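You operate a simulated robot arm through the tools that you are given. There is no shell and no other tool.

You run a simulated robot arm. Do the job below in one go: nothing can be reset, and whatever is moved stays where it is left.

JOB
Tilt the sander table to 30 degrees and lock it.
Fine: first move the wooden block from the table to the bench top; the blue knob frees and locks it.
Where things are to end (x, y in the base frame): wooden block within 6 cm of [39, -53].

Only the result counts: the job must be done as asked and must still hold three seconds after the hand-in. Knocking over, shifting, dropping, spilling or breaking anything else fails it.

ROBOT AND FRAMES
A 7-joint arm with a three-finger gripper, fixed in place. Base frame: the origin is on the floor under the middle of its stand, x ahead of it, y to its left, z up; the work surface is at about z = 76. Units: cm, degrees, N and s.
It reaches about 97.7 cm from its shoulder. Its first joint turns from -166.0 to 166.0 degrees. Payload 2.69 kg.
Tool frame: the origin (TCP) lies between the finger pads and is the grasp point; the fingertips stand 2.9 cm ahead of it; z points along the fingers, y is the line along which they close. The gripper opens to 12 cm; its body begins 7.8 cm behind the TCP.
Orientation is that of the tool frame in the base frame, as a unit quaternion [w, x, y, z]. With the fingers straight down and closing along the base's y, the tool's x points along the base's -x, its y along +y and its z along -z.

CONTROLS
- The arm moves only by the tool drive_tool. Its argument "moves" is a list of rows, each an object (a shift or turn left out is 0, a gripper value left out holds the last) with "angular": the turn, a rotation vector about the base's x, y, z in degrees, a list of three; "dp": the shift along the base's x, y, z in cm, a list of three; "hand": the finger opening in cm, from 0 to 12. In form: [{"angular": [ax, ay, az], "dp": [tx, ty, tz], "hand": hand}, ...]. A call has 1 to 20 rows; each row is the pose to reach, as a shift and turn from the pose commanded when the call began. Each row takes 0.2 s and may step no farther than 5 cm and 8.6 degrees from the row before; otherwise, or with a gripper value out of range, the whole call is refused. A pose out of reach is approached as far as the arm can. The call stops where the force on the tool passes 90 N (or 10 N more than at its start, if that is more) or the arm is blocked; 0.2 s more then pass. Each finger travels about 13.62 cm/s and halts on what it meets, pressing with about 21 N; the grip force reading is that of the motor and also rises with nothing between the fingers. The clock runs only during rows and for 0.2 s after the last one: add rows that repeat a pose to give the fingers time. The reply holds the time, the measured pose of the TCP, the force on the tool along the base axes, the opening and the grip force, in the units named above and with some noise, with the torque about the TCP (base axes, N m) and any sound that the robot's microphone picked up, and new pictures: "pictures" is both (left out), scene, wrist or none.
- Cameras (640 x 400 px; columns grow to the right, rows downward): "scene" is fixed at [4.91, -50, 134.52]; the picture's right is [0.21, -0.98, 0.00], its down [-0.61, -0.13, -0.78] and it looks along [0.77, 0.17, -0.62] (base axes); focal length 250 px, centre (320, 200). "wrist" rides on the gripper at [6.3, 0, -10.4] in the tool frame; the picture's right is [0.01, 1.00, 0.00], its down [-0.83, 0.00, -0.56] and it looks along [-0.56, 0.00, 0.83] (tool axes); focal length 275 px, centre (320, 200). There is no depth. A picture from a camera that has moved, and an enlarged one, comes with that camera's place and axes in the base frame and with its lens.
- raise_lower(by): moves the trunk up (or, below 0, down) by that many cm; the arm rides with it, the base frame stays. It gives what a move gives, with no picture.
- inspect(camera, box): a new picture of the part [left, top, right, bottom] of that camera's present view, enlarged. It takes no simulated time.
- finish_job(): hands the job in; it is judged then, once.

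Nothing tells you positions but the pictures and the camera data. Unless the task says otherwise, let go and move clear before handing in.

The tools are called after "Request:" as name(argument=value, ...) on one line, values as JSON. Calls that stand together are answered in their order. drive_tool: Moves the arm, as the interface text tells. Its arguments: {"type":"object","properties":{"moves":{"type":"array"},"pictures":{"type":"string","enum":["both","scene","wrist","none"]}},"required":["moves"]} The other tools are called the same way: raise_lower (by) moves the trunk up or down; inspect (camera, box) takes an enlarged picture of a part of a camera's view; finish_job () hands the job in.

At the start:

```text
time_s: 0.0
tcp_pos: [39.96, -31.29, 116.3]
tool_rot: [0.0, -0.001, 1.0, 0.0]
contact_force: [0.0, 0.1, 0.3]
ft_torque: [0.0, -0.01, 0.01]
gripper_width: 12.03
grasp_force: 0.0
trunk travel left (down, up): [-35.0, 23.6]
```

scene: 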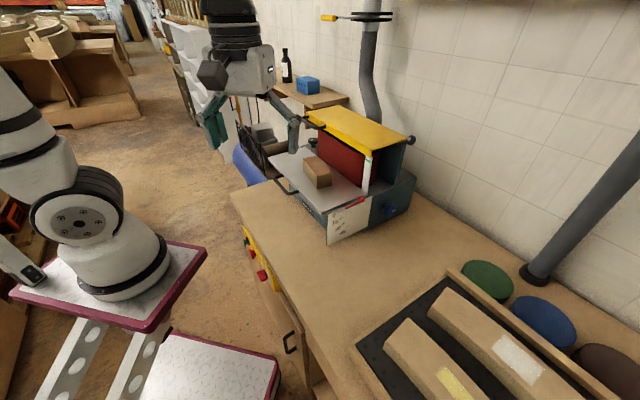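
wrist: 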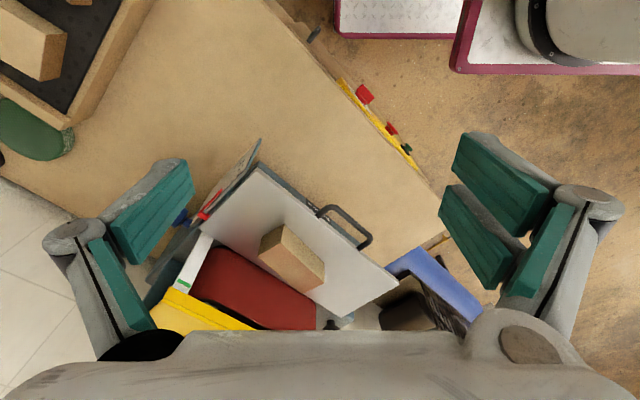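

I see the sander with a grey tilting table carrying a wooden block, a scale plate with a red pointer on its near end, and a blue knob at the right. I will look closer before moving anything.

Request:
inspect(camera="scene", box=[240, 90, 440, 250])

Request:
inspect(camera="scene", box=[310, 160, 430, 250])

Request:
inspect(camera="wrist", box=[140, 120, 400, 330])

```text
2.50 times, centred on (340, 170) of scene
camera zoom: at [4.91, -50.0, 134.52], right [0.21, -0.98, 0.0], down [-0.61, -0.13, -0.78], along [0.77, 0.17, -0.62], focal length 626 px, centre (270, 275)
```

zoom: 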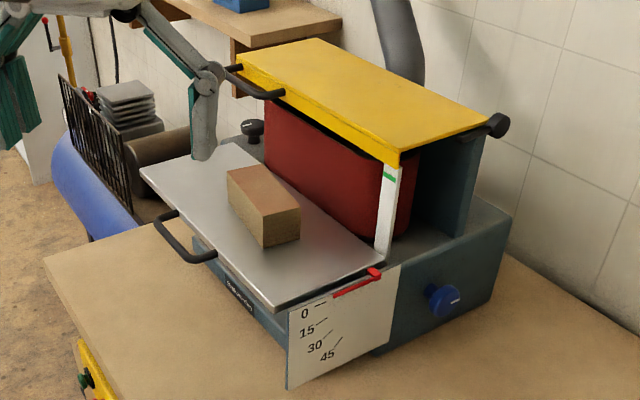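

```text
4.44 times, centred on (370, 205) of scene
camera zoom: at [4.91, -50.0, 134.52], right [0.21, -0.98, 0.0], down [-0.61, -0.13, -0.78], along [0.77, 0.17, -0.62], focal length 1113 px, centre (98, 178)
```

zoom: 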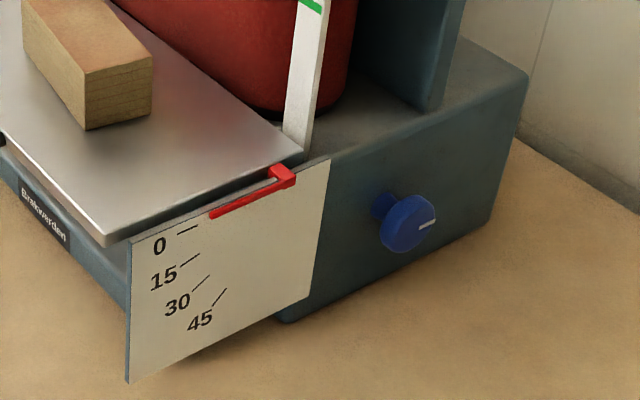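

```text
1.90 times, centred on (270, 225) of wrist
camera zoom: at [33.65, -31.5, 126.69], right [-0.01, 1.0, 0.0], down [0.83, 0.0, 0.56], along [0.56, 0.0, -0.83], focal length 524 px, centre (415, 152)
```

zoom: 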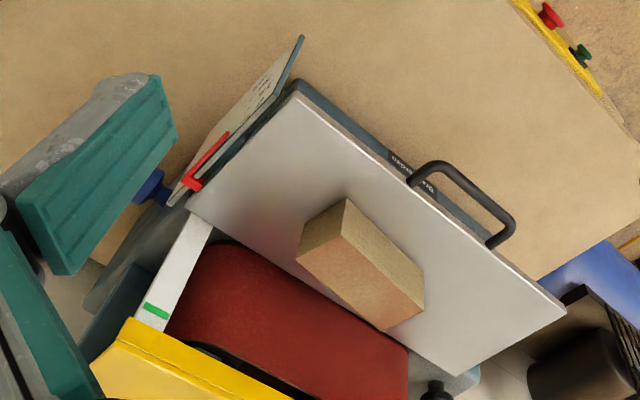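

The sander's long axis runs at roughly 43° in the base frame, with the table top at about z = 92. The block is near (68.6, -35.1), turned about 37°, and the knob is near (66, -58, 85). I'll move above the block with the hand turned to match and look again.

Request:
drive_tool(moves=[{"dp": [4.5, -0.4, 0], "angular": [0, 0, 6.2], "hand": 12}, {"dp": [9, -0.8, 0], "angular": [0, 0, 12.4]}, {"dp": [13.5, -1.2, 0], "angular": [0, 0, 18.6]}, {"dp": [18, -1.6, 0], "angular": [0, 0, 24.8]}, {"dp": [22.5, -2, 0], "angular": [0, 0, 31]}, {"dp": [27, -2.4, 0], "angular": [0, 0, 37]}, {"dp": [27, -2.4, 0], "angular": [0, 0, 37]}])

```text
time_s: 1.6
tcp_pos: [67.06, -33.85, 116.12]
tool_rot: [0.0, -0.318, 0.948, 0.0]
contact_force: [0.1, 0.1, -0.6]
ft_torque: [0.01, 0.03, 0.0]
gripper_width: 12.01
grasp_force: 0.0
trunk travel left (down, up): [-35.0, 23.6]
camera wrist: at [62.04, -37.82, 126.55], right [-0.61, 0.79, 0.0], down [0.66, 0.5, 0.56], along [0.44, 0.34, -0.83], focal length 275 px, centre (320, 200)
```

scene: 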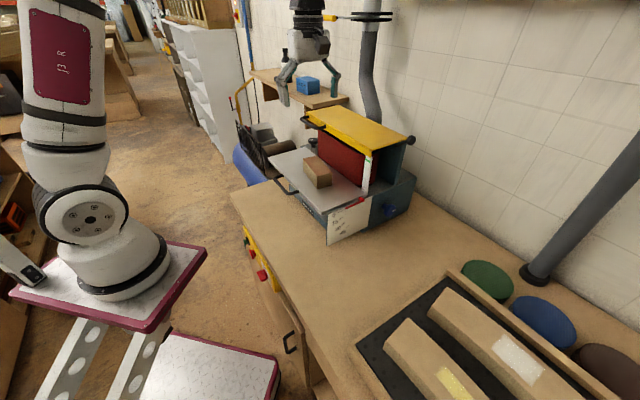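
wrist: 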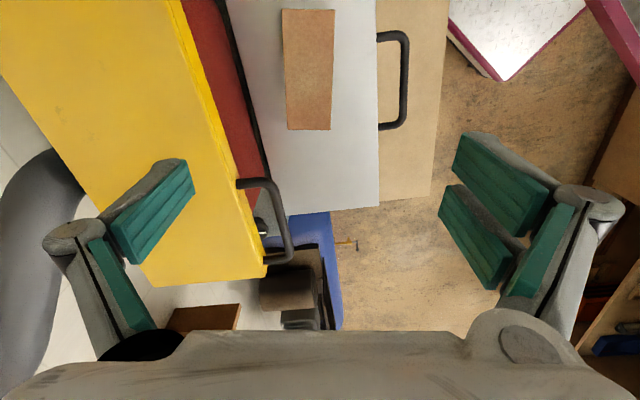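

The hand is now lined up with the block, which is about 5 × 11 cm and centred near (67, -35.4). The cover edge is about 6.7 cm behind the block, so I'll go down with the fingers at 9 cm, straddling it.

Request:
drive_tool(moves=[{"dp": [-0.5, -0.5, -4], "hand": 9}, {"dp": [-0.5, -0.5, -8]}, {"dp": [-0.5, -0.5, -12]}, {"dp": [-0.5, -0.5, -15]}, {"dp": [-0.5, -0.5, -17.5]}, {"dp": [-0.5, -0.5, -18.5]}, {"dp": [-0.5, -0.5, -18.5]}])

Request:
inspect(camera="scene", box=[240, 70, 440, 230])

```text
time_s: 3.2
tcp_pos: [66.25, -34.51, 97.63]
tool_rot: [0.0, -0.318, 0.948, 0.0]
contact_force: [-0.4, -0.1, -0.2]
ft_torque: [-0.02, -0.02, 0.02]
gripper_width: 9.0
grasp_force: 0.0
trunk travel left (down, up): [-35.0, 23.6]
camera wrist: at [61.33, -38.42, 108.0], right [-0.61, 0.8, 0.0], down [0.66, 0.5, 0.56], along [0.44, 0.34, -0.83], focal length 275 px, centre (320, 200)
```

scene: 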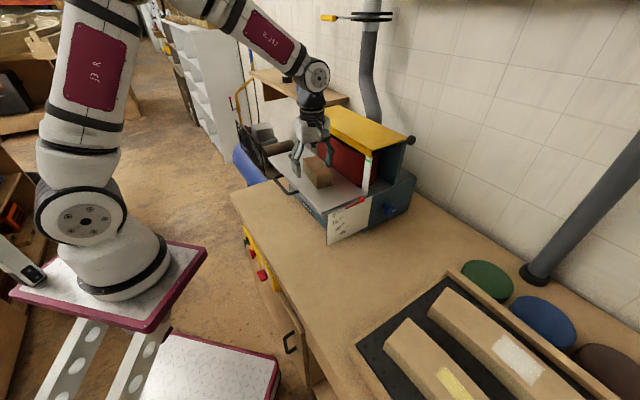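
wrist: 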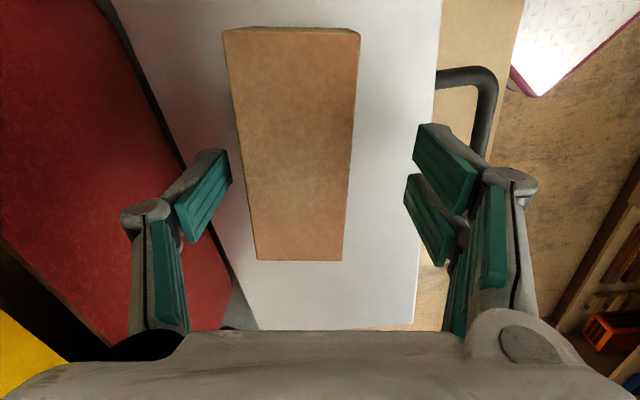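

```text
2.50 times, centred on (340, 150) of scene
camera zoom: at [4.91, -50.0, 134.52], right [0.21, -0.98, 0.0], down [-0.61, -0.13, -0.78], along [0.77, 0.17, -0.62], focal length 626 px, centre (270, 325)
```

zoom: 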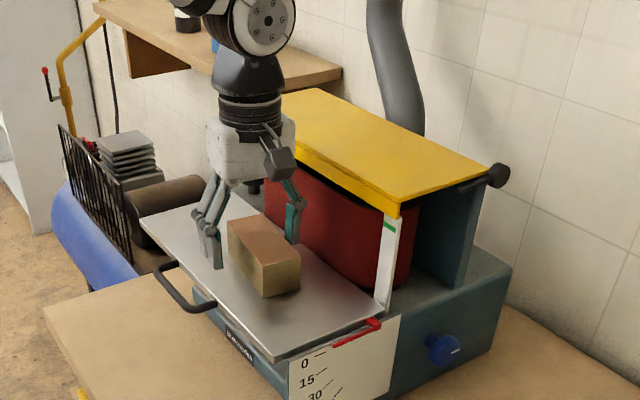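

The fingers straddle the block with clearance all round. I'll lower another 1.4 cm and close gradually, so the block is squared up between the pads.

Request:
drive_tool(moves=[{"dp": [0, 0, -1.4], "hand": 9}, {"dp": [0, 0, -1.4], "hand": 8}, {"dp": [0, 0, -1.4], "hand": 7}, {"dp": [0, 0, -1.4], "hand": 6}, {"dp": [0, 0, -1.4], "hand": 5}, {"dp": [0, 0, -1.4], "hand": 4}, {"dp": [0, 0, -1.4], "hand": 3}, {"dp": [0, 0, -1.4], "hand": 3}])

```text
time_s: 5.0
tcp_pos: [66.38, -34.41, 96.14]
tool_rot: [0.0, -0.317, 0.949, 0.0]
contact_force: [-0.8, 0.2, 1.2]
ft_torque: [-0.06, -0.03, -0.01]
gripper_width: 4.77
grasp_force: 20.8
trunk travel left (down, up): [-35.0, 23.6]
camera wrist: at [61.37, -38.32, 106.52], right [-0.61, 0.8, 0.0], down [0.66, 0.5, 0.56], along [0.44, 0.34, -0.83], focal length 275 px, centre (320, 200)
```

scene: 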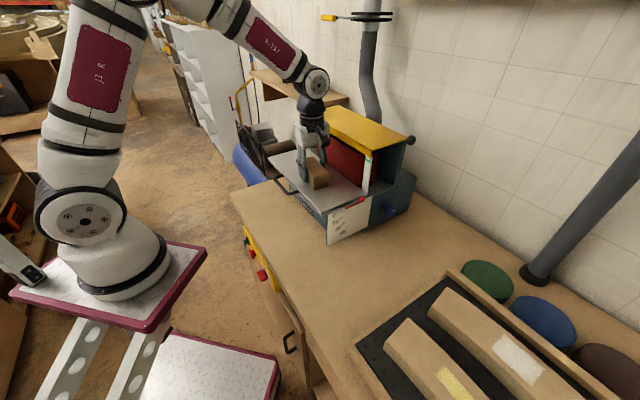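
wrist: 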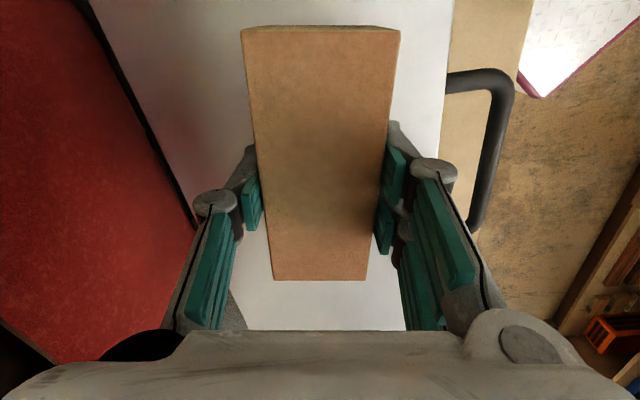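

The block is gripped at 4.77 cm wide. I'll lift it, carry it over the open bench to about (39.5, -52), and lower it to just above the bench.

Request:
drive_tool(moves=[{"dp": [-0.3, 0.4, 2]}, {"dp": [-0.6, 0.8, 6]}, {"dp": [-0.6, 0.8, 10]}, {"dp": [-0.6, 0.8, 14]}, {"dp": [-4, -1.8, 15]}, {"dp": [-8, -4.4, 15]}, {"dp": [-12, -7, 15]}, {"dp": [-16, -9.6, 15]}, {"dp": [-20, -12.4, 15]}, {"dp": [-24, -15.2, 15]}, {"dp": [-27, -17.6, 15]}, {"dp": [-27, -17.6, 15]}])

```text
time_s: 7.6
tcp_pos: [39.67, -52.16, 111.24]
tool_rot: [0.0, -0.318, 0.948, 0.0]
contact_force: [0.3, -0.4, 0.3]
ft_torque: [-0.02, -0.02, -0.02]
gripper_width: 2.97
grasp_force: 0.1
trunk travel left (down, up): [-35.0, 23.6]
camera wrist: at [34.63, -56.19, 121.66], right [-0.61, 0.8, 0.0], down [0.66, 0.5, 0.56], along [0.44, 0.34, -0.83], focal length 275 px, centre (320, 200)
```

scene: 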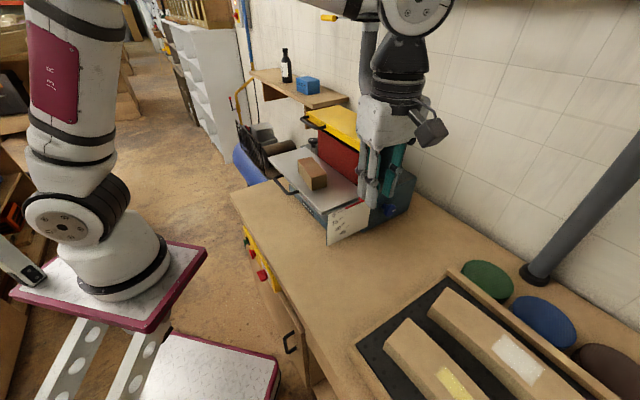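
wrist: 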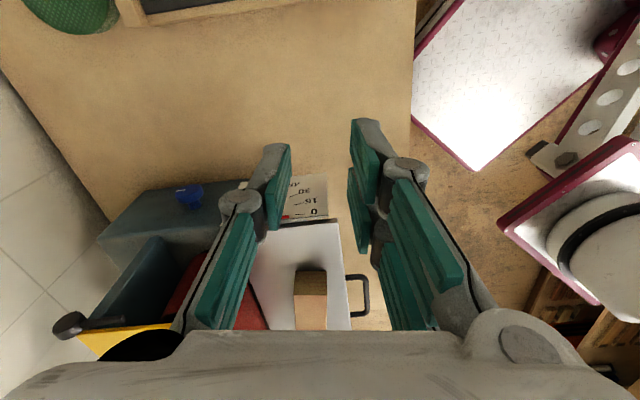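

The grip slipped and the block stayed on the table; the hand is empty. I'll look at where it is now before trying again with a deeper grip and a slower lift.

Request:
inspect(camera="scene", box=[240, 90, 440, 250])

Request:
inspect(camera="wrist", box=[90, 130, 410, 340])

```text
2.50 times, centred on (340, 170) of scene
camera zoom: at [4.91, -50.0, 134.52], right [0.21, -0.98, 0.0], down [-0.61, -0.13, -0.78], along [0.77, 0.17, -0.62], focal length 626 px, centre (270, 275)
```

zoom: 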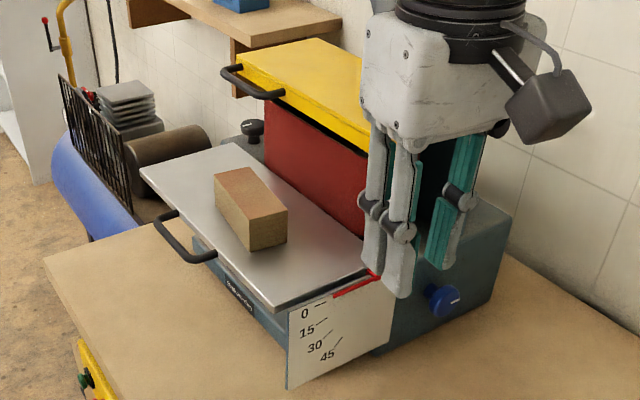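

```text
1.90 times, centred on (250, 235) of wrist
camera zoom: at [34.63, -56.19, 121.66], right [-0.61, 0.8, 0.0], down [0.66, 0.5, 0.56], along [0.44, 0.34, -0.83], focal length 524 px, centre (453, 133)
```

zoom: 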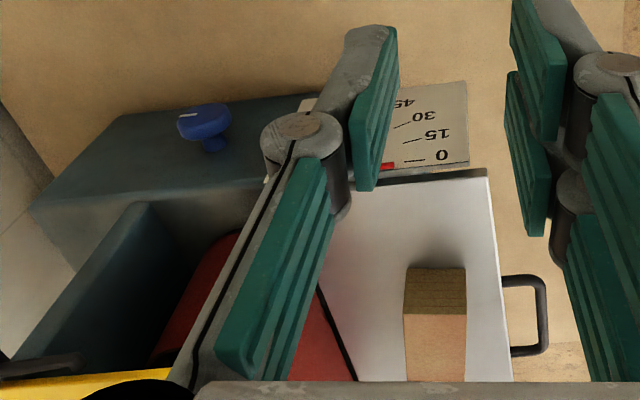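

The block moved only about 1 cm towards the front, to about (65.8, -34.1). Triangulating again puts the table top at about z = 93.1 and the block top at about 97.6. I'll go back over it and descend with the fingers open.

Request:
drive_tool(moves=[{"dp": [3.7, 2.6, 1], "hand": 9}, {"dp": [7.4, 5.2, 1]}, {"dp": [11.1, 7.8, 1]}, {"dp": [14.8, 10.4, 1]}, {"dp": [18.5, 13, 1]}, {"dp": [22.3, 15.6, 1]}, {"dp": [26.1, 18.1, 0]}, {"dp": [26.1, 18.1, -4]}, {"dp": [26.1, 18.1, -8]}, {"dp": [26.1, 18.1, -11]}, {"dp": [26.1, 18.1, -13]}, {"dp": [26.1, 18.1, -13]}])

```text
time_s: 10.2
tcp_pos: [65.46, -33.67, 98.3]
tool_rot: [0.0, -0.317, 0.948, 0.0]
contact_force: [-0.9, 0.6, 0.5]
ft_torque: [0.0, 0.01, 0.0]
gripper_width: 9.01
grasp_force: 0.1
trunk travel left (down, up): [-35.0, 23.6]
camera wrist: at [60.51, -37.65, 108.62], right [-0.61, 0.8, 0.0], down [0.66, 0.5, 0.56], along [0.44, 0.34, -0.83], focal length 275 px, centre (320, 200)
```

scene: 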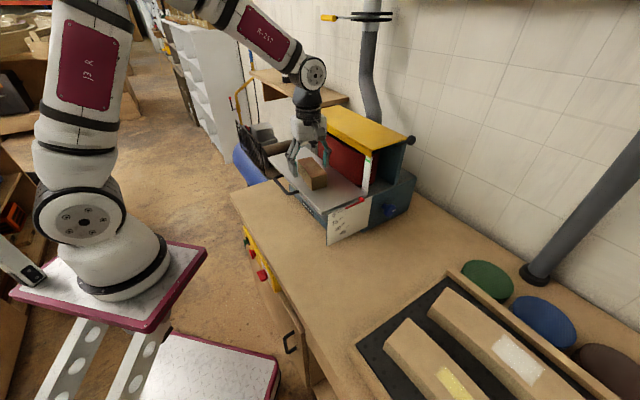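
wrist: 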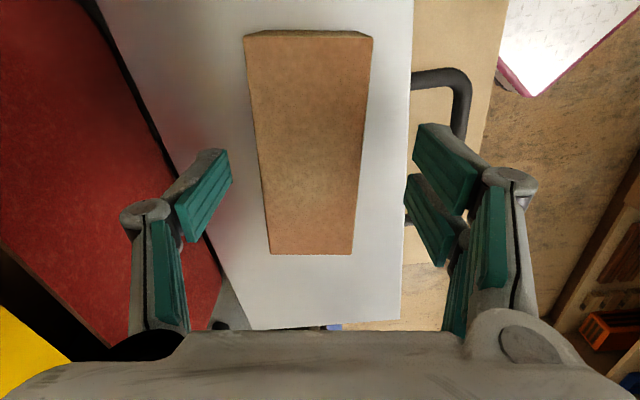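

The block is between the fingers again and the hand is nearly centred on it. I'll narrow to 7.5 cm, drop to about z = 96.1, and close fully with some settling time.

Request:
drive_tool(moves=[{"dp": [0.2, -0.2, 0], "hand": 7.5}, {"dp": [0.2, -0.2, -1.2]}, {"dp": [0.2, -0.2, -2.2]}, {"dp": [0.2, -0.2, -2.2], "hand": 6}, {"dp": [0.2, -0.2, -2.2], "hand": 5}, {"dp": [0.2, -0.2, -2.2], "hand": 3}, {"dp": [0.2, -0.2, -2.2], "hand": 0}, {"dp": [0.2, -0.2, -2.2], "hand": 0}, {"dp": [0.2, -0.2, -2.2], "hand": 0}])

Request:
inspect(camera="scene", box=[260, 110, 380, 200])

```text
time_s: 12.2
tcp_pos: [65.83, -33.94, 96.28]
tool_rot: [0.0, -0.317, 0.948, -0.001]
contact_force: [-0.7, 0.8, 0.7]
ft_torque: [0.0, 0.0, 0.02]
gripper_width: 4.78
grasp_force: 20.4
trunk travel left (down, up): [-35.0, 23.6]
camera wrist: at [60.76, -37.91, 106.56], right [-0.61, 0.8, 0.0], down [0.66, 0.5, 0.56], along [0.44, 0.34, -0.83], focal length 275 px, centre (320, 200)
```

scene: 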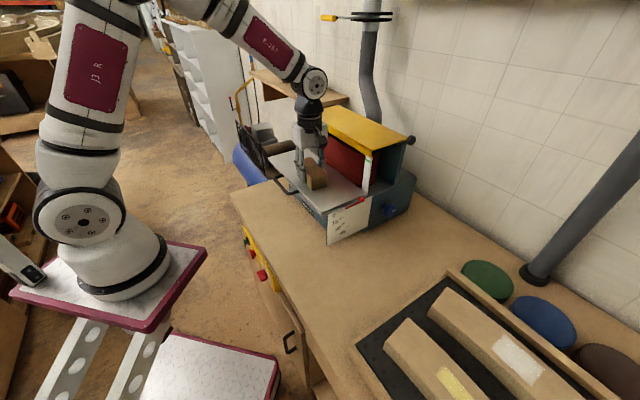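
wrist: 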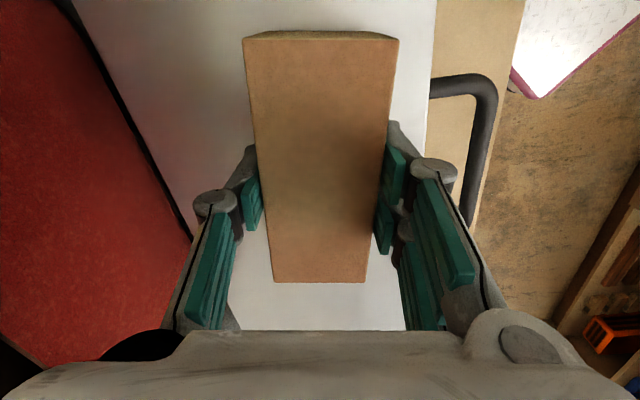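

```text
4.44 times, centred on (320, 155) of scene
camera zoom: at [4.91, -50.0, 134.52], right [0.21, -0.98, 0.0], down [-0.61, -0.13, -0.78], along [0.77, 0.17, -0.62], focal length 1113 px, centre (320, 400)
```

zoom: 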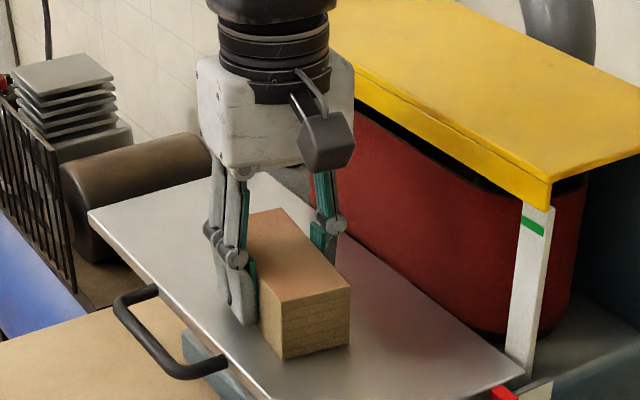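

The grip is on again at 4.78 cm. This time I'll lift straight up, slowly, and check the width and the load before going further.

Request:
drive_tool(moves=[{"dp": [0, 0, 0.1]}, {"dp": [0, 0, 0.3]}, {"dp": [0, 0, 0.6]}, {"dp": [0, 0, 0.9]}, {"dp": [0, 0, 1.2]}, {"dp": [0, 0, 1.5]}, {"dp": [0, 0, 1.5]}])

Request:
inspect(camera="scene", box=[260, 110, 380, 200])

```text
time_s: 13.8
tcp_pos: [65.81, -33.91, 97.73]
tool_rot: [0.0, -0.317, 0.948, 0.0]
contact_force: [0.4, -0.1, -2.6]
ft_torque: [0.02, -0.02, 0.0]
gripper_width: 4.76
grasp_force: 21.4
trunk travel left (down, up): [-35.0, 23.6]
camera wrist: at [60.79, -37.91, 108.14], right [-0.61, 0.8, 0.0], down [0.66, 0.5, 0.56], along [0.44, 0.34, -0.83], focal length 275 px, centre (320, 200)
```

scene: 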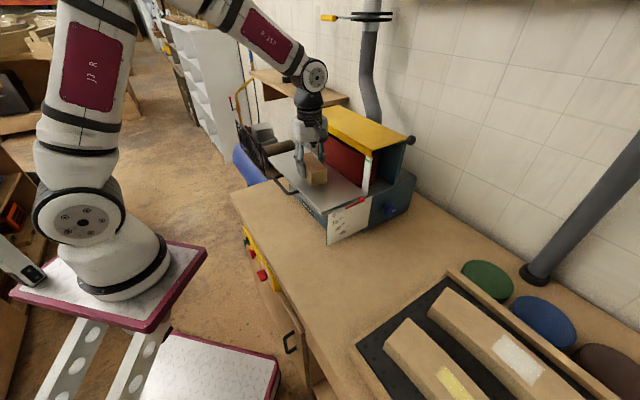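
wrist: 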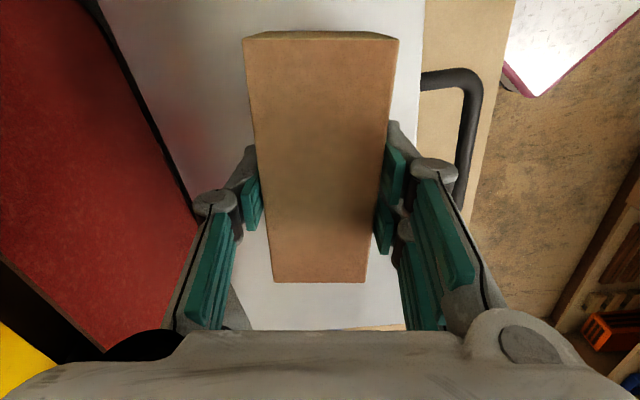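

```text
4.44 times, centred on (320, 155) of scene
camera zoom: at [4.91, -50.0, 134.52], right [0.21, -0.98, 0.0], down [-0.61, -0.13, -0.78], along [0.77, 0.17, -0.62], focal length 1113 px, centre (320, 400)
```

zoom: 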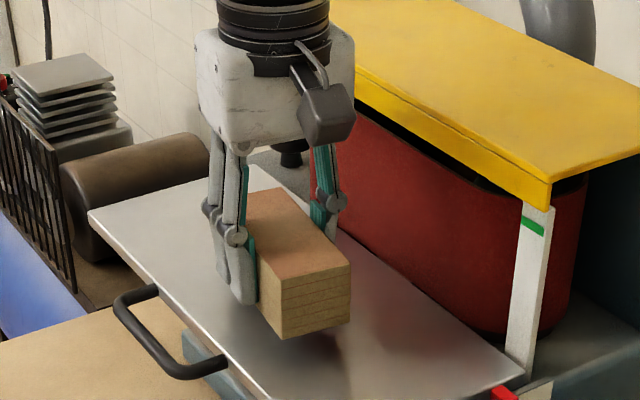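

The slow lift worked: the block hangs in the grip with a load of about 2.6 N, so the earlier slip came from jerking. I'll keep accelerations gentle, raise it a few centimetres, and start across to the bench.

Request:
drive_tool(moves=[{"dp": [0, 0, 0.3]}, {"dp": [0, 0, 0.8]}, {"dp": [0, 0, 1.5]}, {"dp": [0, 0, 2.3]}, {"dp": [0, 0, 3.1]}, {"dp": [0, 0, 3.9]}, {"dp": [0, 0, 4.6]}, {"dp": [0, 0, 5.1]}, {"dp": [0, 0, 5.4]}, {"dp": [0, 0, 5.5]}, {"dp": [-0.3, -0.2, 5.5]}, {"dp": [-0.9, -0.6, 5.5]}, {"dp": [-1.7, -1.1, 5.5]}, {"dp": [-2.7, -1.8, 5.5]}, {"dp": [-3.8, -2.5, 5.5]}, {"dp": [-4.9, -3.2, 5.5]}, {"dp": [-6.0, -3.9, 5.5]}, {"dp": [-6.9, -4.5, 5.5]}, {"dp": [-7.5, -4.9, 5.5]}, {"dp": [-7.8, -5.1, 5.5]}])

```text
time_s: 18.0
tcp_pos: [58.1, -39.08, 103.28]
tool_rot: [0.0, -0.317, 0.948, -0.001]
contact_force: [-0.4, 0.6, -1.7]
ft_torque: [0.0, -0.02, 0.03]
gripper_width: 4.75
grasp_force: 20.9
trunk travel left (down, up): [-35.0, 23.6]
camera wrist: at [53.06, -42.99, 113.67], right [-0.61, 0.8, 0.0], down [0.66, 0.5, 0.56], along [0.44, 0.34, -0.83], focal length 275 px, centre (320, 200)
```

scene: 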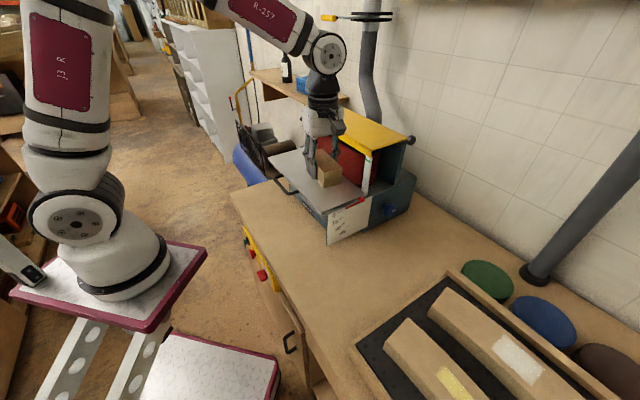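
wrist: 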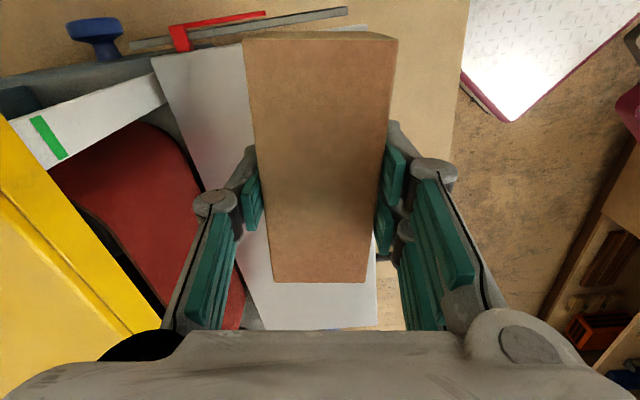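

The block is held firmly and now hangs over the table corner. I'll carry on gently to above the target spot.

Request:
drive_tool(moves=[{"dp": [-0.33, -0.23, 0]}, {"dp": [-0.9, -0.63, 0]}, {"dp": [-1.72, -1.21, 0]}, {"dp": [-2.79, -1.96, 0]}, {"dp": [-4.02, -2.83, 0]}, {"dp": [-5.33, -3.75, 0]}, {"dp": [-6.64, -4.67, 0]}, {"dp": [-7.95, -5.6, 0]}, {"dp": [-9.27, -6.52, 0]}, {"dp": [-10.58, -7.44, 0]}, {"dp": [-11.89, -8.37, 0]}, {"dp": [-13.2, -9.29, 0]}, {"dp": [-14.43, -10.16, 0]}, {"dp": [-15.58, -10.96, 0]}, {"dp": [-16.56, -11.66, 0]}, {"dp": [-17.3, -12.17, 0]}, {"dp": [-17.79, -12.52, 0]}, {"dp": [-18.2, -12.8, 0]}, {"dp": [-18.2, -12.8, 0]}])

```text
time_s: 22.0
tcp_pos: [39.78, -52.0, 103.34]
tool_rot: [0.0, -0.317, 0.948, 0.001]
contact_force: [-0.2, 0.0, -1.9]
ft_torque: [0.0, 0.01, -0.01]
gripper_width: 4.78
grasp_force: 20.6
trunk travel left (down, up): [-35.0, 23.6]
camera wrist: at [34.68, -55.93, 113.56], right [-0.61, 0.8, 0.0], down [0.66, 0.5, 0.56], along [0.44, 0.34, -0.83], focal length 275 px, centre (320, 200)
```

scene: 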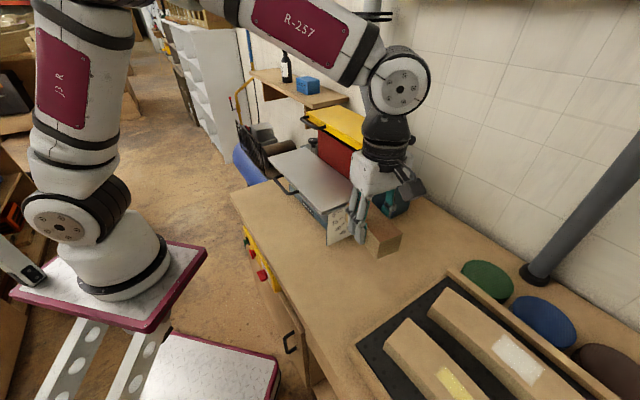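
wrist: 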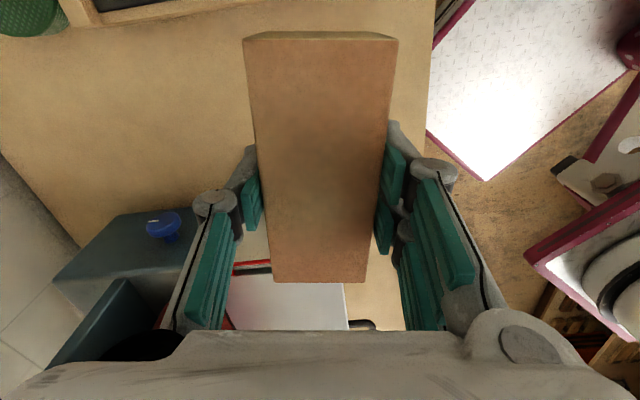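

The block is above the target spot, and the bench below it is clear. I'll lower it gently to just above the bench top.

Request:
drive_tool(moves=[{"dp": [0, 0, -0.4]}, {"dp": [0, 0, -1.2]}, {"dp": [0, 0, -2.4]}, {"dp": [0, 0, -3.9]}, {"dp": [0, 0, -5.5]}, {"dp": [0, 0, -7.1]}, {"dp": [0, 0, -8.7]}, {"dp": [0, 0, -10.3]}, {"dp": [0, 0, -11.9]}, {"dp": [0, 0, -13.5]}, {"dp": [0, 0, -15.1]}, {"dp": [0, 0, -16.7]}, {"dp": [0, 0, -18.2]}, {"dp": [0, 0, -19.6]}, {"dp": [0, 0, -20.6]}, {"dp": [0, 0, -21.2]}, {"dp": [0, 0, -21.6]}, {"dp": [0, 0, -21.8]}, {"dp": [0, 0, -21.8]}])

Request:
inspect(camera="scene", box=[290, 220, 450, 340])

```text
time_s: 26.0
tcp_pos: [39.86, -51.95, 81.27]
tool_rot: [0.001, -0.317, 0.948, 0.0]
contact_force: [0.2, 0.2, -2.9]
ft_torque: [-0.01, 0.01, -0.01]
gripper_width: 4.76
grasp_force: 21.0
trunk travel left (down, up): [-35.0, 23.6]
camera wrist: at [34.77, -55.9, 91.7], right [-0.61, 0.8, 0.0], down [0.66, 0.5, 0.56], along [0.44, 0.34, -0.83], focal length 275 px, centre (320, 200)
```

scene: 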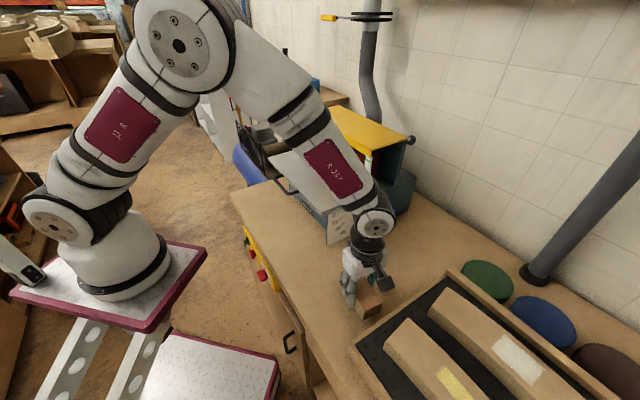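
wrist: 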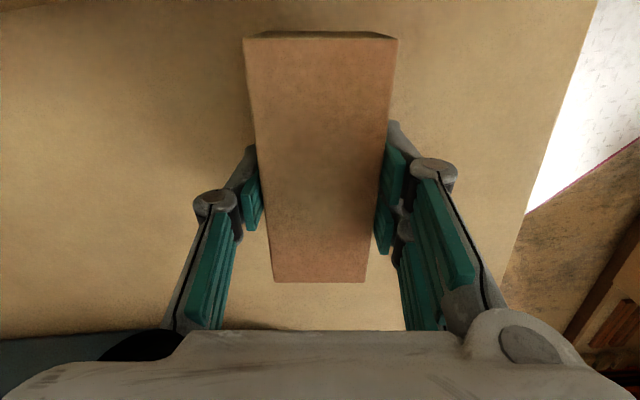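

```text
3.33 times, centred on (370, 280) of scene
camera zoom: at [4.91, -50.0, 134.52], right [0.21, -0.98, 0.0], down [-0.61, -0.13, -0.78], along [0.77, 0.17, -0.62], focal length 835 px, centre (153, -67)
```

zoom: 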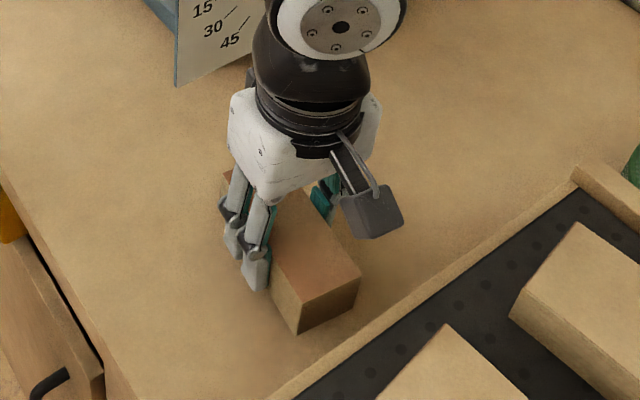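

The block is about 1–2 cm above the bench and clear of the tray. I'll lower it in small steps and watch the vertical force.

Request:
drive_tool(moves=[{"dp": [0, 0, -0.3]}, {"dp": [0, 0, -0.6]}, {"dp": [0, 0, -0.9]}, {"dp": [0, 0, -1.1]}, {"dp": [0, 0, -1.1]}], pictures="none")

```text
time_s: 27.2
tcp_pos: [39.75, -51.7, 80.36]
tool_rot: [0.0, -0.317, 0.948, 0.001]
contact_force: [-0.4, 0.4, -1.5]
ft_torque: [-0.02, -0.01, 0.0]
gripper_width: 4.78
grasp_force: 20.7
trunk travel left (down, up): [-35.0, 23.6]
```

Request:
drive_tool(moves=[{"dp": [0, 0, -0.2]}, {"dp": [0, 0, -0.4]}, {"dp": [0, 0, -0.5]}, {"dp": [0, 0, -0.5]}], pictures="none")

```text
time_s: 28.2
tcp_pos: [39.65, -51.88, 79.84]
tool_rot: [0.0, -0.318, 0.948, 0.0]
contact_force: [-0.1, 0.5, -1.9]
ft_torque: [-0.01, 0.02, 0.0]
gripper_width: 4.75
grasp_force: 21.4
trunk travel left (down, up): [-35.0, 23.6]
```

Still hanging free at about -2 N, so I'll keep creeping down.

Request:
drive_tool(moves=[{"dp": [0, 0, -0.15]}, {"dp": [0, 0, -0.3]}, {"dp": [0, 0, -0.4]}, {"dp": [0, 0, -0.4]}], pictures="none")

```text
time_s: 29.2
tcp_pos: [39.73, -51.72, 79.48]
tool_rot: [0.0, -0.317, 0.948, 0.001]
contact_force: [0.1, 3.1, 11.4]
ft_torque: [0.23, 0.05, -0.02]
gripper_width: 4.75
grasp_force: 21.2
trunk travel left (down, up): [-35.0, 23.6]
```

The upward force shows the block is resting on the bench. I'll ease off a little, open the fingers gently, and check that it stays put.

Request:
drive_tool(moves=[{"dp": [0, 0, 0.1]}, {"dp": [0, 0, 0.1], "hand": 5}, {"dp": [0, 0, 0.1], "hand": 6}, {"dp": [0, 0, 0.1], "hand": 7.5}, {"dp": [0, 0, 0.1], "hand": 8}, {"dp": [0, 0, 1]}, {"dp": [0, 0, 4]}, {"dp": [0, 0, 8]}, {"dp": [0, 0, 12]}, {"dp": [0, 0, 16]}, {"dp": [0, 0, 16]}])

Request:
inspect(camera="scene", box=[290, 220, 450, 340])

```text
time_s: 31.6
tcp_pos: [39.74, -52.21, 95.21]
tool_rot: [0.001, -0.319, 0.948, 0.001]
contact_force: [-0.2, -0.7, 0.0]
ft_torque: [-0.01, -0.02, 0.0]
gripper_width: 8.01
grasp_force: 0.0
trunk travel left (down, up): [-35.0, 23.6]
camera wrist: at [34.58, -56.16, 105.64], right [-0.61, 0.8, 0.0], down [0.66, 0.5, 0.56], along [0.44, 0.34, -0.83], focal length 275 px, centre (320, 200)
```

scene: 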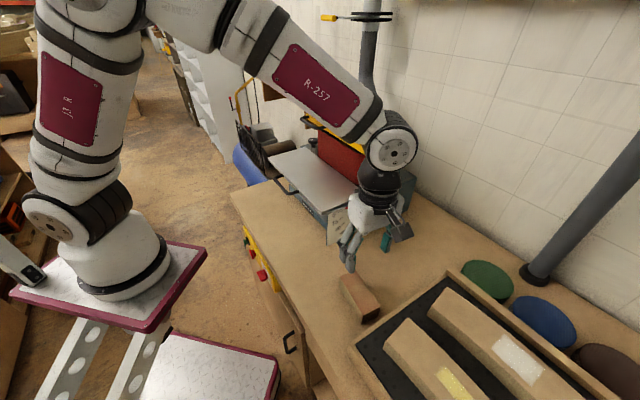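
wrist: 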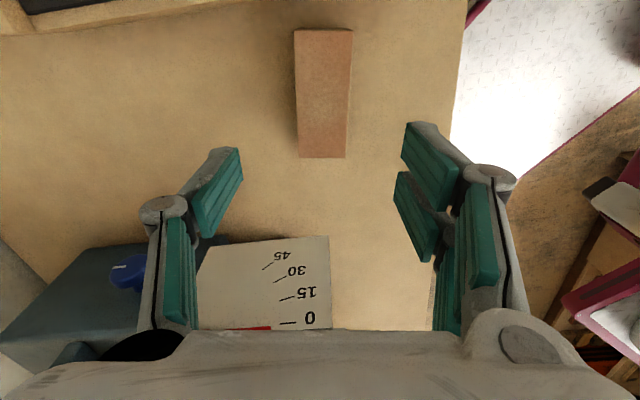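

```text
3.33 times, centred on (370, 280) of scene
camera zoom: at [4.91, -50.0, 134.52], right [0.21, -0.98, 0.0], down [-0.61, -0.13, -0.78], along [0.77, 0.17, -0.62], focal length 835 px, centre (153, -67)
```

zoom: 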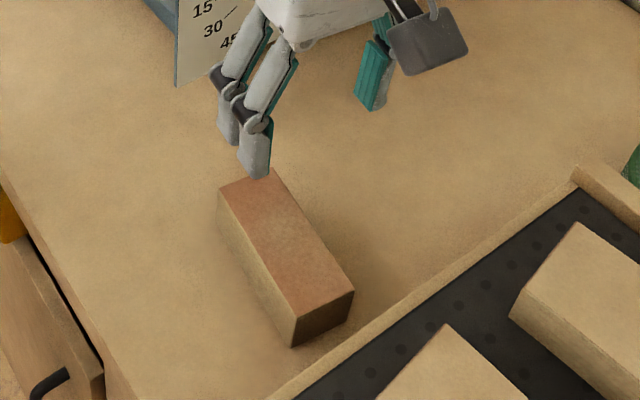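

The block is resting on the bench at about (39.7, -52), well within the target. Next is the blue knob, near (65.5, -58.2, 85.2) on the end face, with its axis pointing along (-0.71, -0.71). I'll look closely at it and its white mark.

Request:
inspect(camera="wrist", box=[60, 220, 220, 320])

Request:
inspect(camera="scene", box=[340, 150, 440, 230])

Request:
inspect(camera="scene", box=[340, 240, 640, 400])

```text
4.00 times, centred on (140, 270) of wrist
camera zoom: at [34.58, -56.16, 105.64], right [-0.61, 0.8, 0.0], down [0.66, 0.5, 0.56], along [0.44, 0.34, -0.83], focal length 1101 px, centre (1040, -80)
```

zoom: 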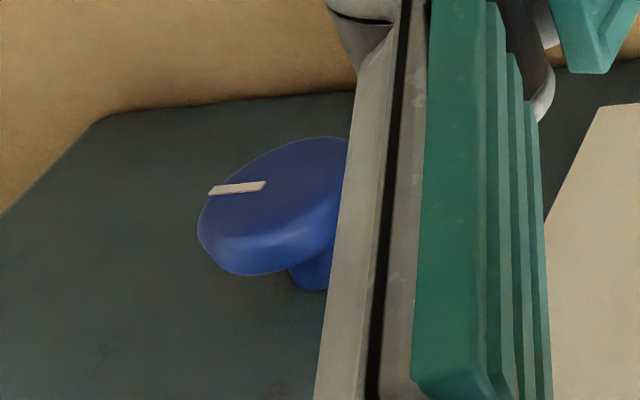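

```text
5.00 times, centred on (390, 190) of scene
camera zoom: at [4.91, -50.0, 134.52], right [0.21, -0.98, 0.0], down [-0.61, -0.13, -0.78], along [0.77, 0.17, -0.62], focal length 1252 px, centre (-30, 250)
```

zoom: 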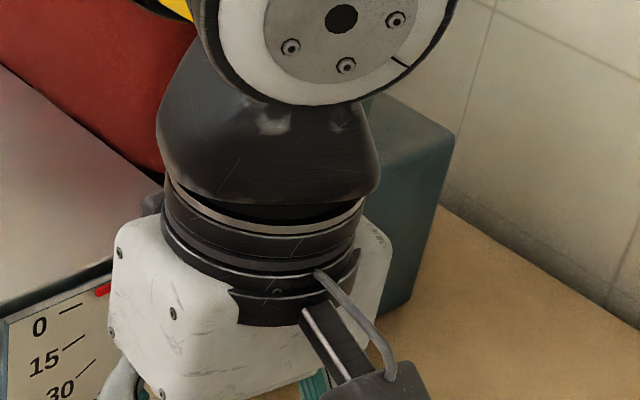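

```text
2.13 times, centred on (490, 320) of scene
camera zoom: at [4.91, -50.0, 134.52], right [0.21, -0.98, 0.0], down [-0.61, -0.13, -0.78], along [0.77, 0.17, -0.62], focal length 534 px, centre (-43, -56)
```

zoom: 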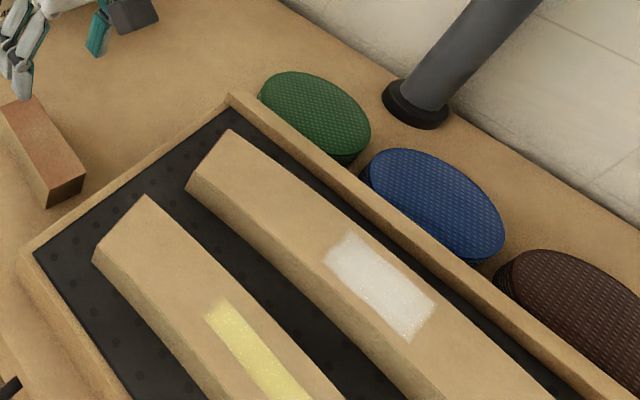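

The knob cap is about 4 cm across on a short stem, with its white mark at 3 o'clock seen face-on. I'll bring the hand round in front of that end face, clear of the cover, then pitch it towards the knob for a face-on view.

Request:
drive_tool(moves=[{"dp": [2, -1.2, 3], "angular": [0, 0, 2], "hand": 8}, {"dp": [5, -3, 6], "angular": [0, 0, 4]}, {"dp": [8.5, -5.2, 8.5], "angular": [0, 0, 6]}, {"dp": [12, -7.5, 11], "angular": [0, 0, 7.9]}, {"dp": [15, -9.8, 13], "angular": [0, 0, 7.9]}, {"dp": [15, -9.8, 13], "angular": [0, 0, 7.9]}])

```text
time_s: 33.0
tcp_pos: [54.67, -61.92, 108.24]
tool_rot: [0.0, -0.381, 0.924, 0.002]
contact_force: [0.0, -0.7, -1.2]
ft_torque: [0.0, 0.02, -0.01]
gripper_width: 8.01
grasp_force: 0.1
trunk travel left (down, up): [-35.0, 23.6]
camera wrist: at [50.37, -66.5, 118.75], right [-0.71, 0.7, 0.0], down [0.59, 0.59, 0.56], along [0.39, 0.4, -0.83], focal length 275 px, centre (320, 200)
```

scene: 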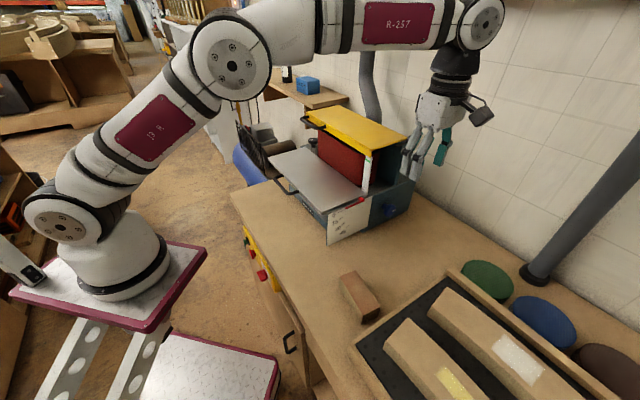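
wrist: 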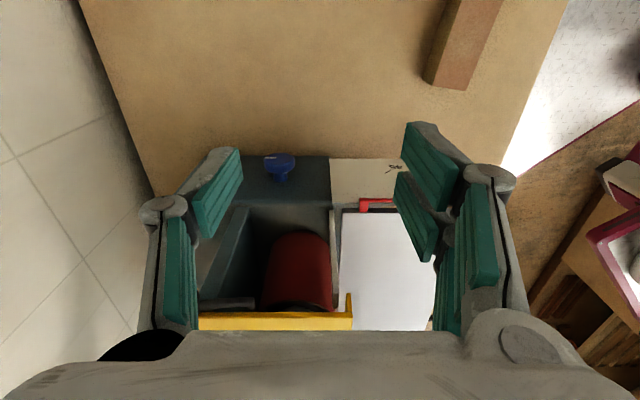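

The arm reaches here comfortably. I'll pitch the hand 40° towards the knob while drifting lower, to test reach and get the face-on view.

Request:
drive_tool(moves=[{"dp": [0.5, -0.2, -1], "angular": [5.66, -5.66, 0]}, {"dp": [1, -0.4, -2.5], "angular": [11.3, -11.3, 0]}, {"dp": [1.5, -0.6, -4], "angular": [17, -17, 0]}, {"dp": [2, -0.8, -6], "angular": [22.6, -22.6, 0]}, {"dp": [2.5, -1, -8], "angular": [28.3, -28.3, 0]}, {"dp": [2.5, -1, -8], "angular": [28.3, -28.3, 0]}])

```text
time_s: 34.4
tcp_pos: [56.59, -60.85, 99.64]
tool_rot: [0.317, -0.359, 0.868, 0.132]
contact_force: [-0.4, -0.4, 0.7]
ft_torque: [-0.02, 0.01, 0.03]
gripper_width: 8.0
grasp_force: 0.1
out of reach, approached as far as the arm can: row 4, 5, 6
trunk travel left (down, up): [-35.0, 23.6]
camera wrist: at [48.45, -69.18, 103.58], right [-0.71, 0.7, 0.0], down [0.19, 0.2, 0.96], along [0.68, 0.68, -0.28], focal length 275 px, centre (320, 200)
```

scene: 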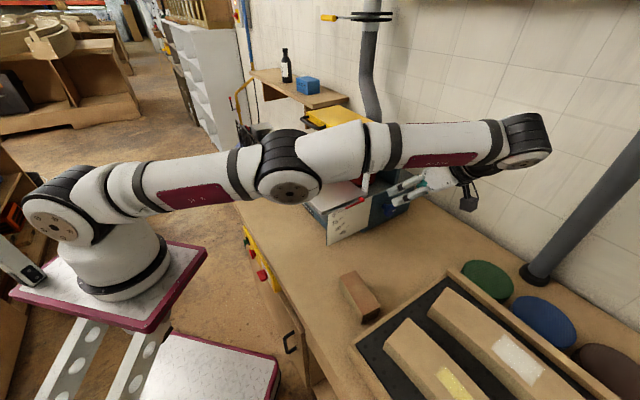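
wrist: 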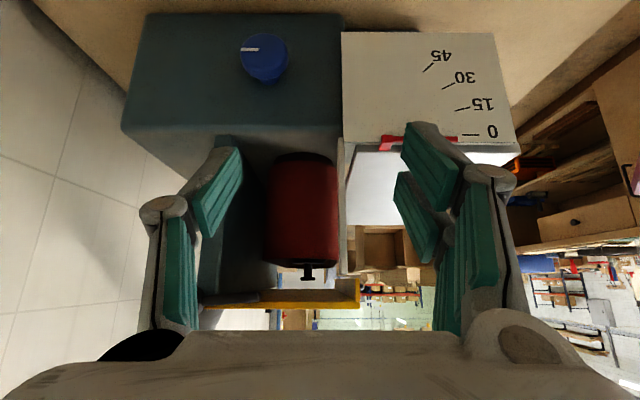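

I now have a face-on view: the knob mark is at 3 o'clock (the image is upside down) and the pointer is at 0. The arm is at full stretch here, so I'll turn the hand to come at the knob more from the front left and above, which is within reach.

Request:
drive_tool(moves=[{"dp": [0.6, 0.6, -2], "angular": [-0.7, -4.9, 0.52]}, {"dp": [1.3, 0.9, -4], "angular": [-1.42, -9.8, 1.05]}, {"dp": [2, 1.2, -6.5], "angular": [-2.14, -14.7, 1.57]}, {"dp": [2.6, 1.4, -9], "angular": [-2.85, -19.6, 2.1]}, {"dp": [3.3, 1.6, -11.2], "angular": [-3.56, -24.55, 2.62]}, {"dp": [3.3, 1.6, -11.2], "angular": [-3.56, -24.55, 2.62]}])

```text
time_s: 35.8
tcp_pos: [60.04, -59.17, 88.48]
tool_rot: [0.479, -0.408, 0.777, 0.031]
contact_force: [0.0, 0.2, -0.6]
ft_torque: [-0.02, -0.03, -0.02]
gripper_width: 7.98
grasp_force: 0.0
trunk travel left (down, up): [-35.0, 23.6]
camera wrist: at [51.23, -67.74, 89.26], right [-0.67, 0.66, -0.35], down [-0.23, 0.26, 0.94], along [0.71, 0.7, -0.02], focal length 275 px, centre (320, 200)
```

scene: 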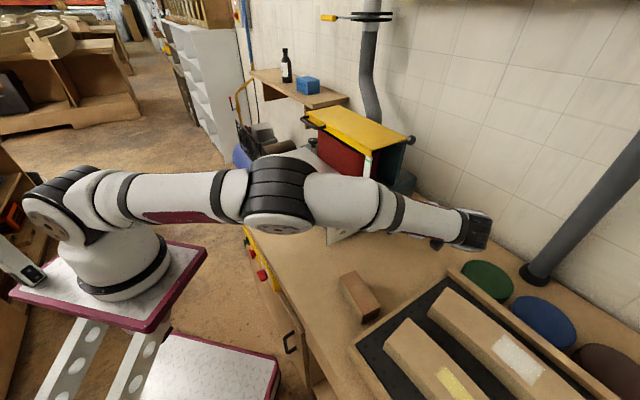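
wrist: 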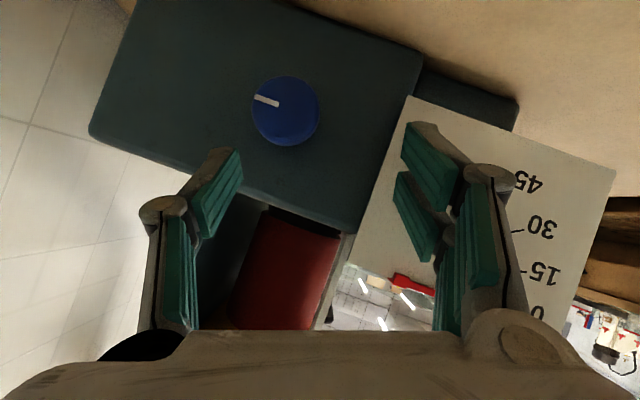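

The hand is aimed at the knob and well within reach. Intersecting three views puts the knob face at about (65.9, -58.7, 84.3), with a diameter of about 4.3 cm. I'll shift sideways to centre the hand on it before going in.

Request:
drive_tool(moves=[{"dp": [0.8, -1, -0.3]}, {"dp": [1.5, -1.9, -0.5]}, {"dp": [1.5, -1.9, -0.5]}])

```text
time_s: 36.6
tcp_pos: [61.58, -60.92, 88.03]
tool_rot: [0.479, -0.408, 0.777, 0.032]
contact_force: [-0.3, -0.5, -0.1]
ft_torque: [-0.02, 0.02, -0.01]
gripper_width: 8.01
grasp_force: 0.2
trunk travel left (down, up): [-35.0, 23.6]
camera wrist: at [52.83, -69.5, 88.78], right [-0.67, 0.66, -0.34], down [-0.23, 0.26, 0.94], along [0.71, 0.7, -0.02], focal length 275 px, centre (320, 200)
```

scene: 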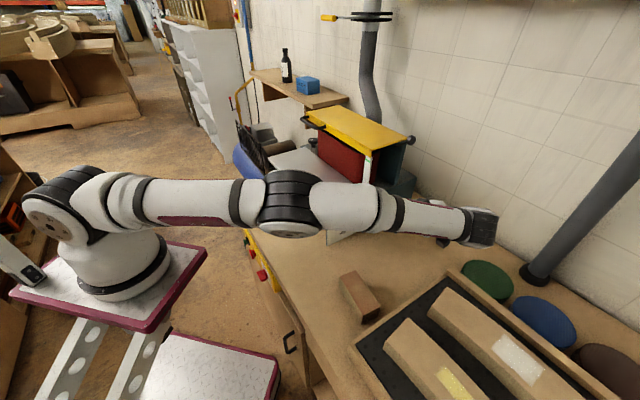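
wrist: 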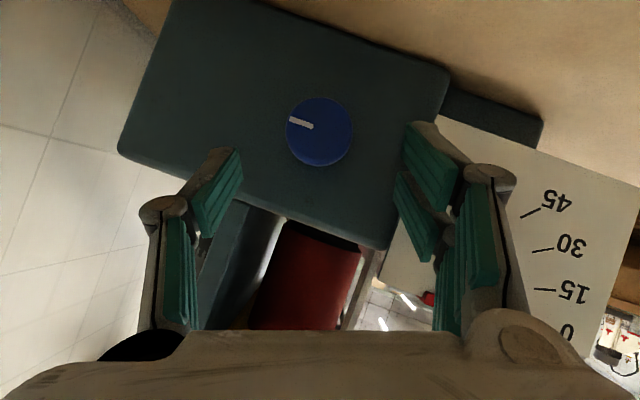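

The knob is now on the tool axis, about 6.7 cm ahead of the grasp point. I'll advance along the axis so the pads straddle the cap, keeping the fingertips off the housing.

Request:
drive_tool(moves=[{"dp": [0.72, 0.44, -0.54]}, {"dp": [1.44, 0.88, -1.08]}, {"dp": [2.16, 1.32, -1.62]}, {"dp": [2.7, 1.65, -2.03]}, {"dp": [3.1, 1.89, -2.33]}, {"dp": [3.1, 1.89, -2.33]}])

```text
time_s: 38.0
tcp_pos: [64.68, -59.24, 85.83]
tool_rot: [0.479, -0.408, 0.776, 0.032]
contact_force: [-0.6, 1.7, 1.2]
ft_torque: [-0.01, 0.02, 0.01]
gripper_width: 7.99
grasp_force: 0.1
trunk travel left (down, up): [-35.0, 23.6]
camera wrist: at [55.89, -67.68, 86.56], right [-0.67, 0.66, -0.34], down [-0.23, 0.26, 0.94], along [0.71, 0.7, -0.02], focal length 275 px, centre (320, 200)
```

scene: 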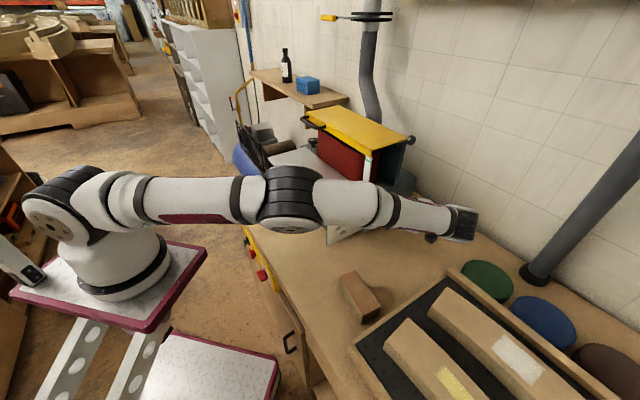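
wrist: 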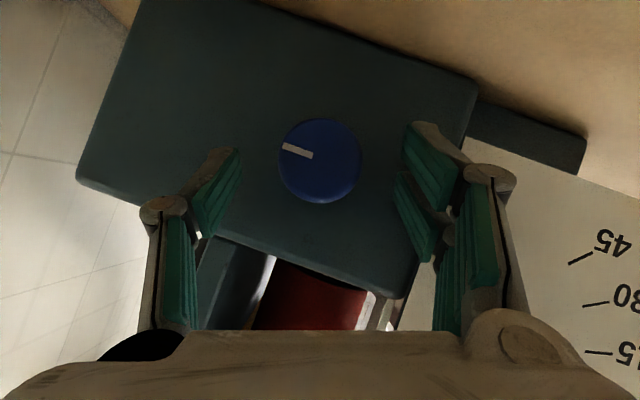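

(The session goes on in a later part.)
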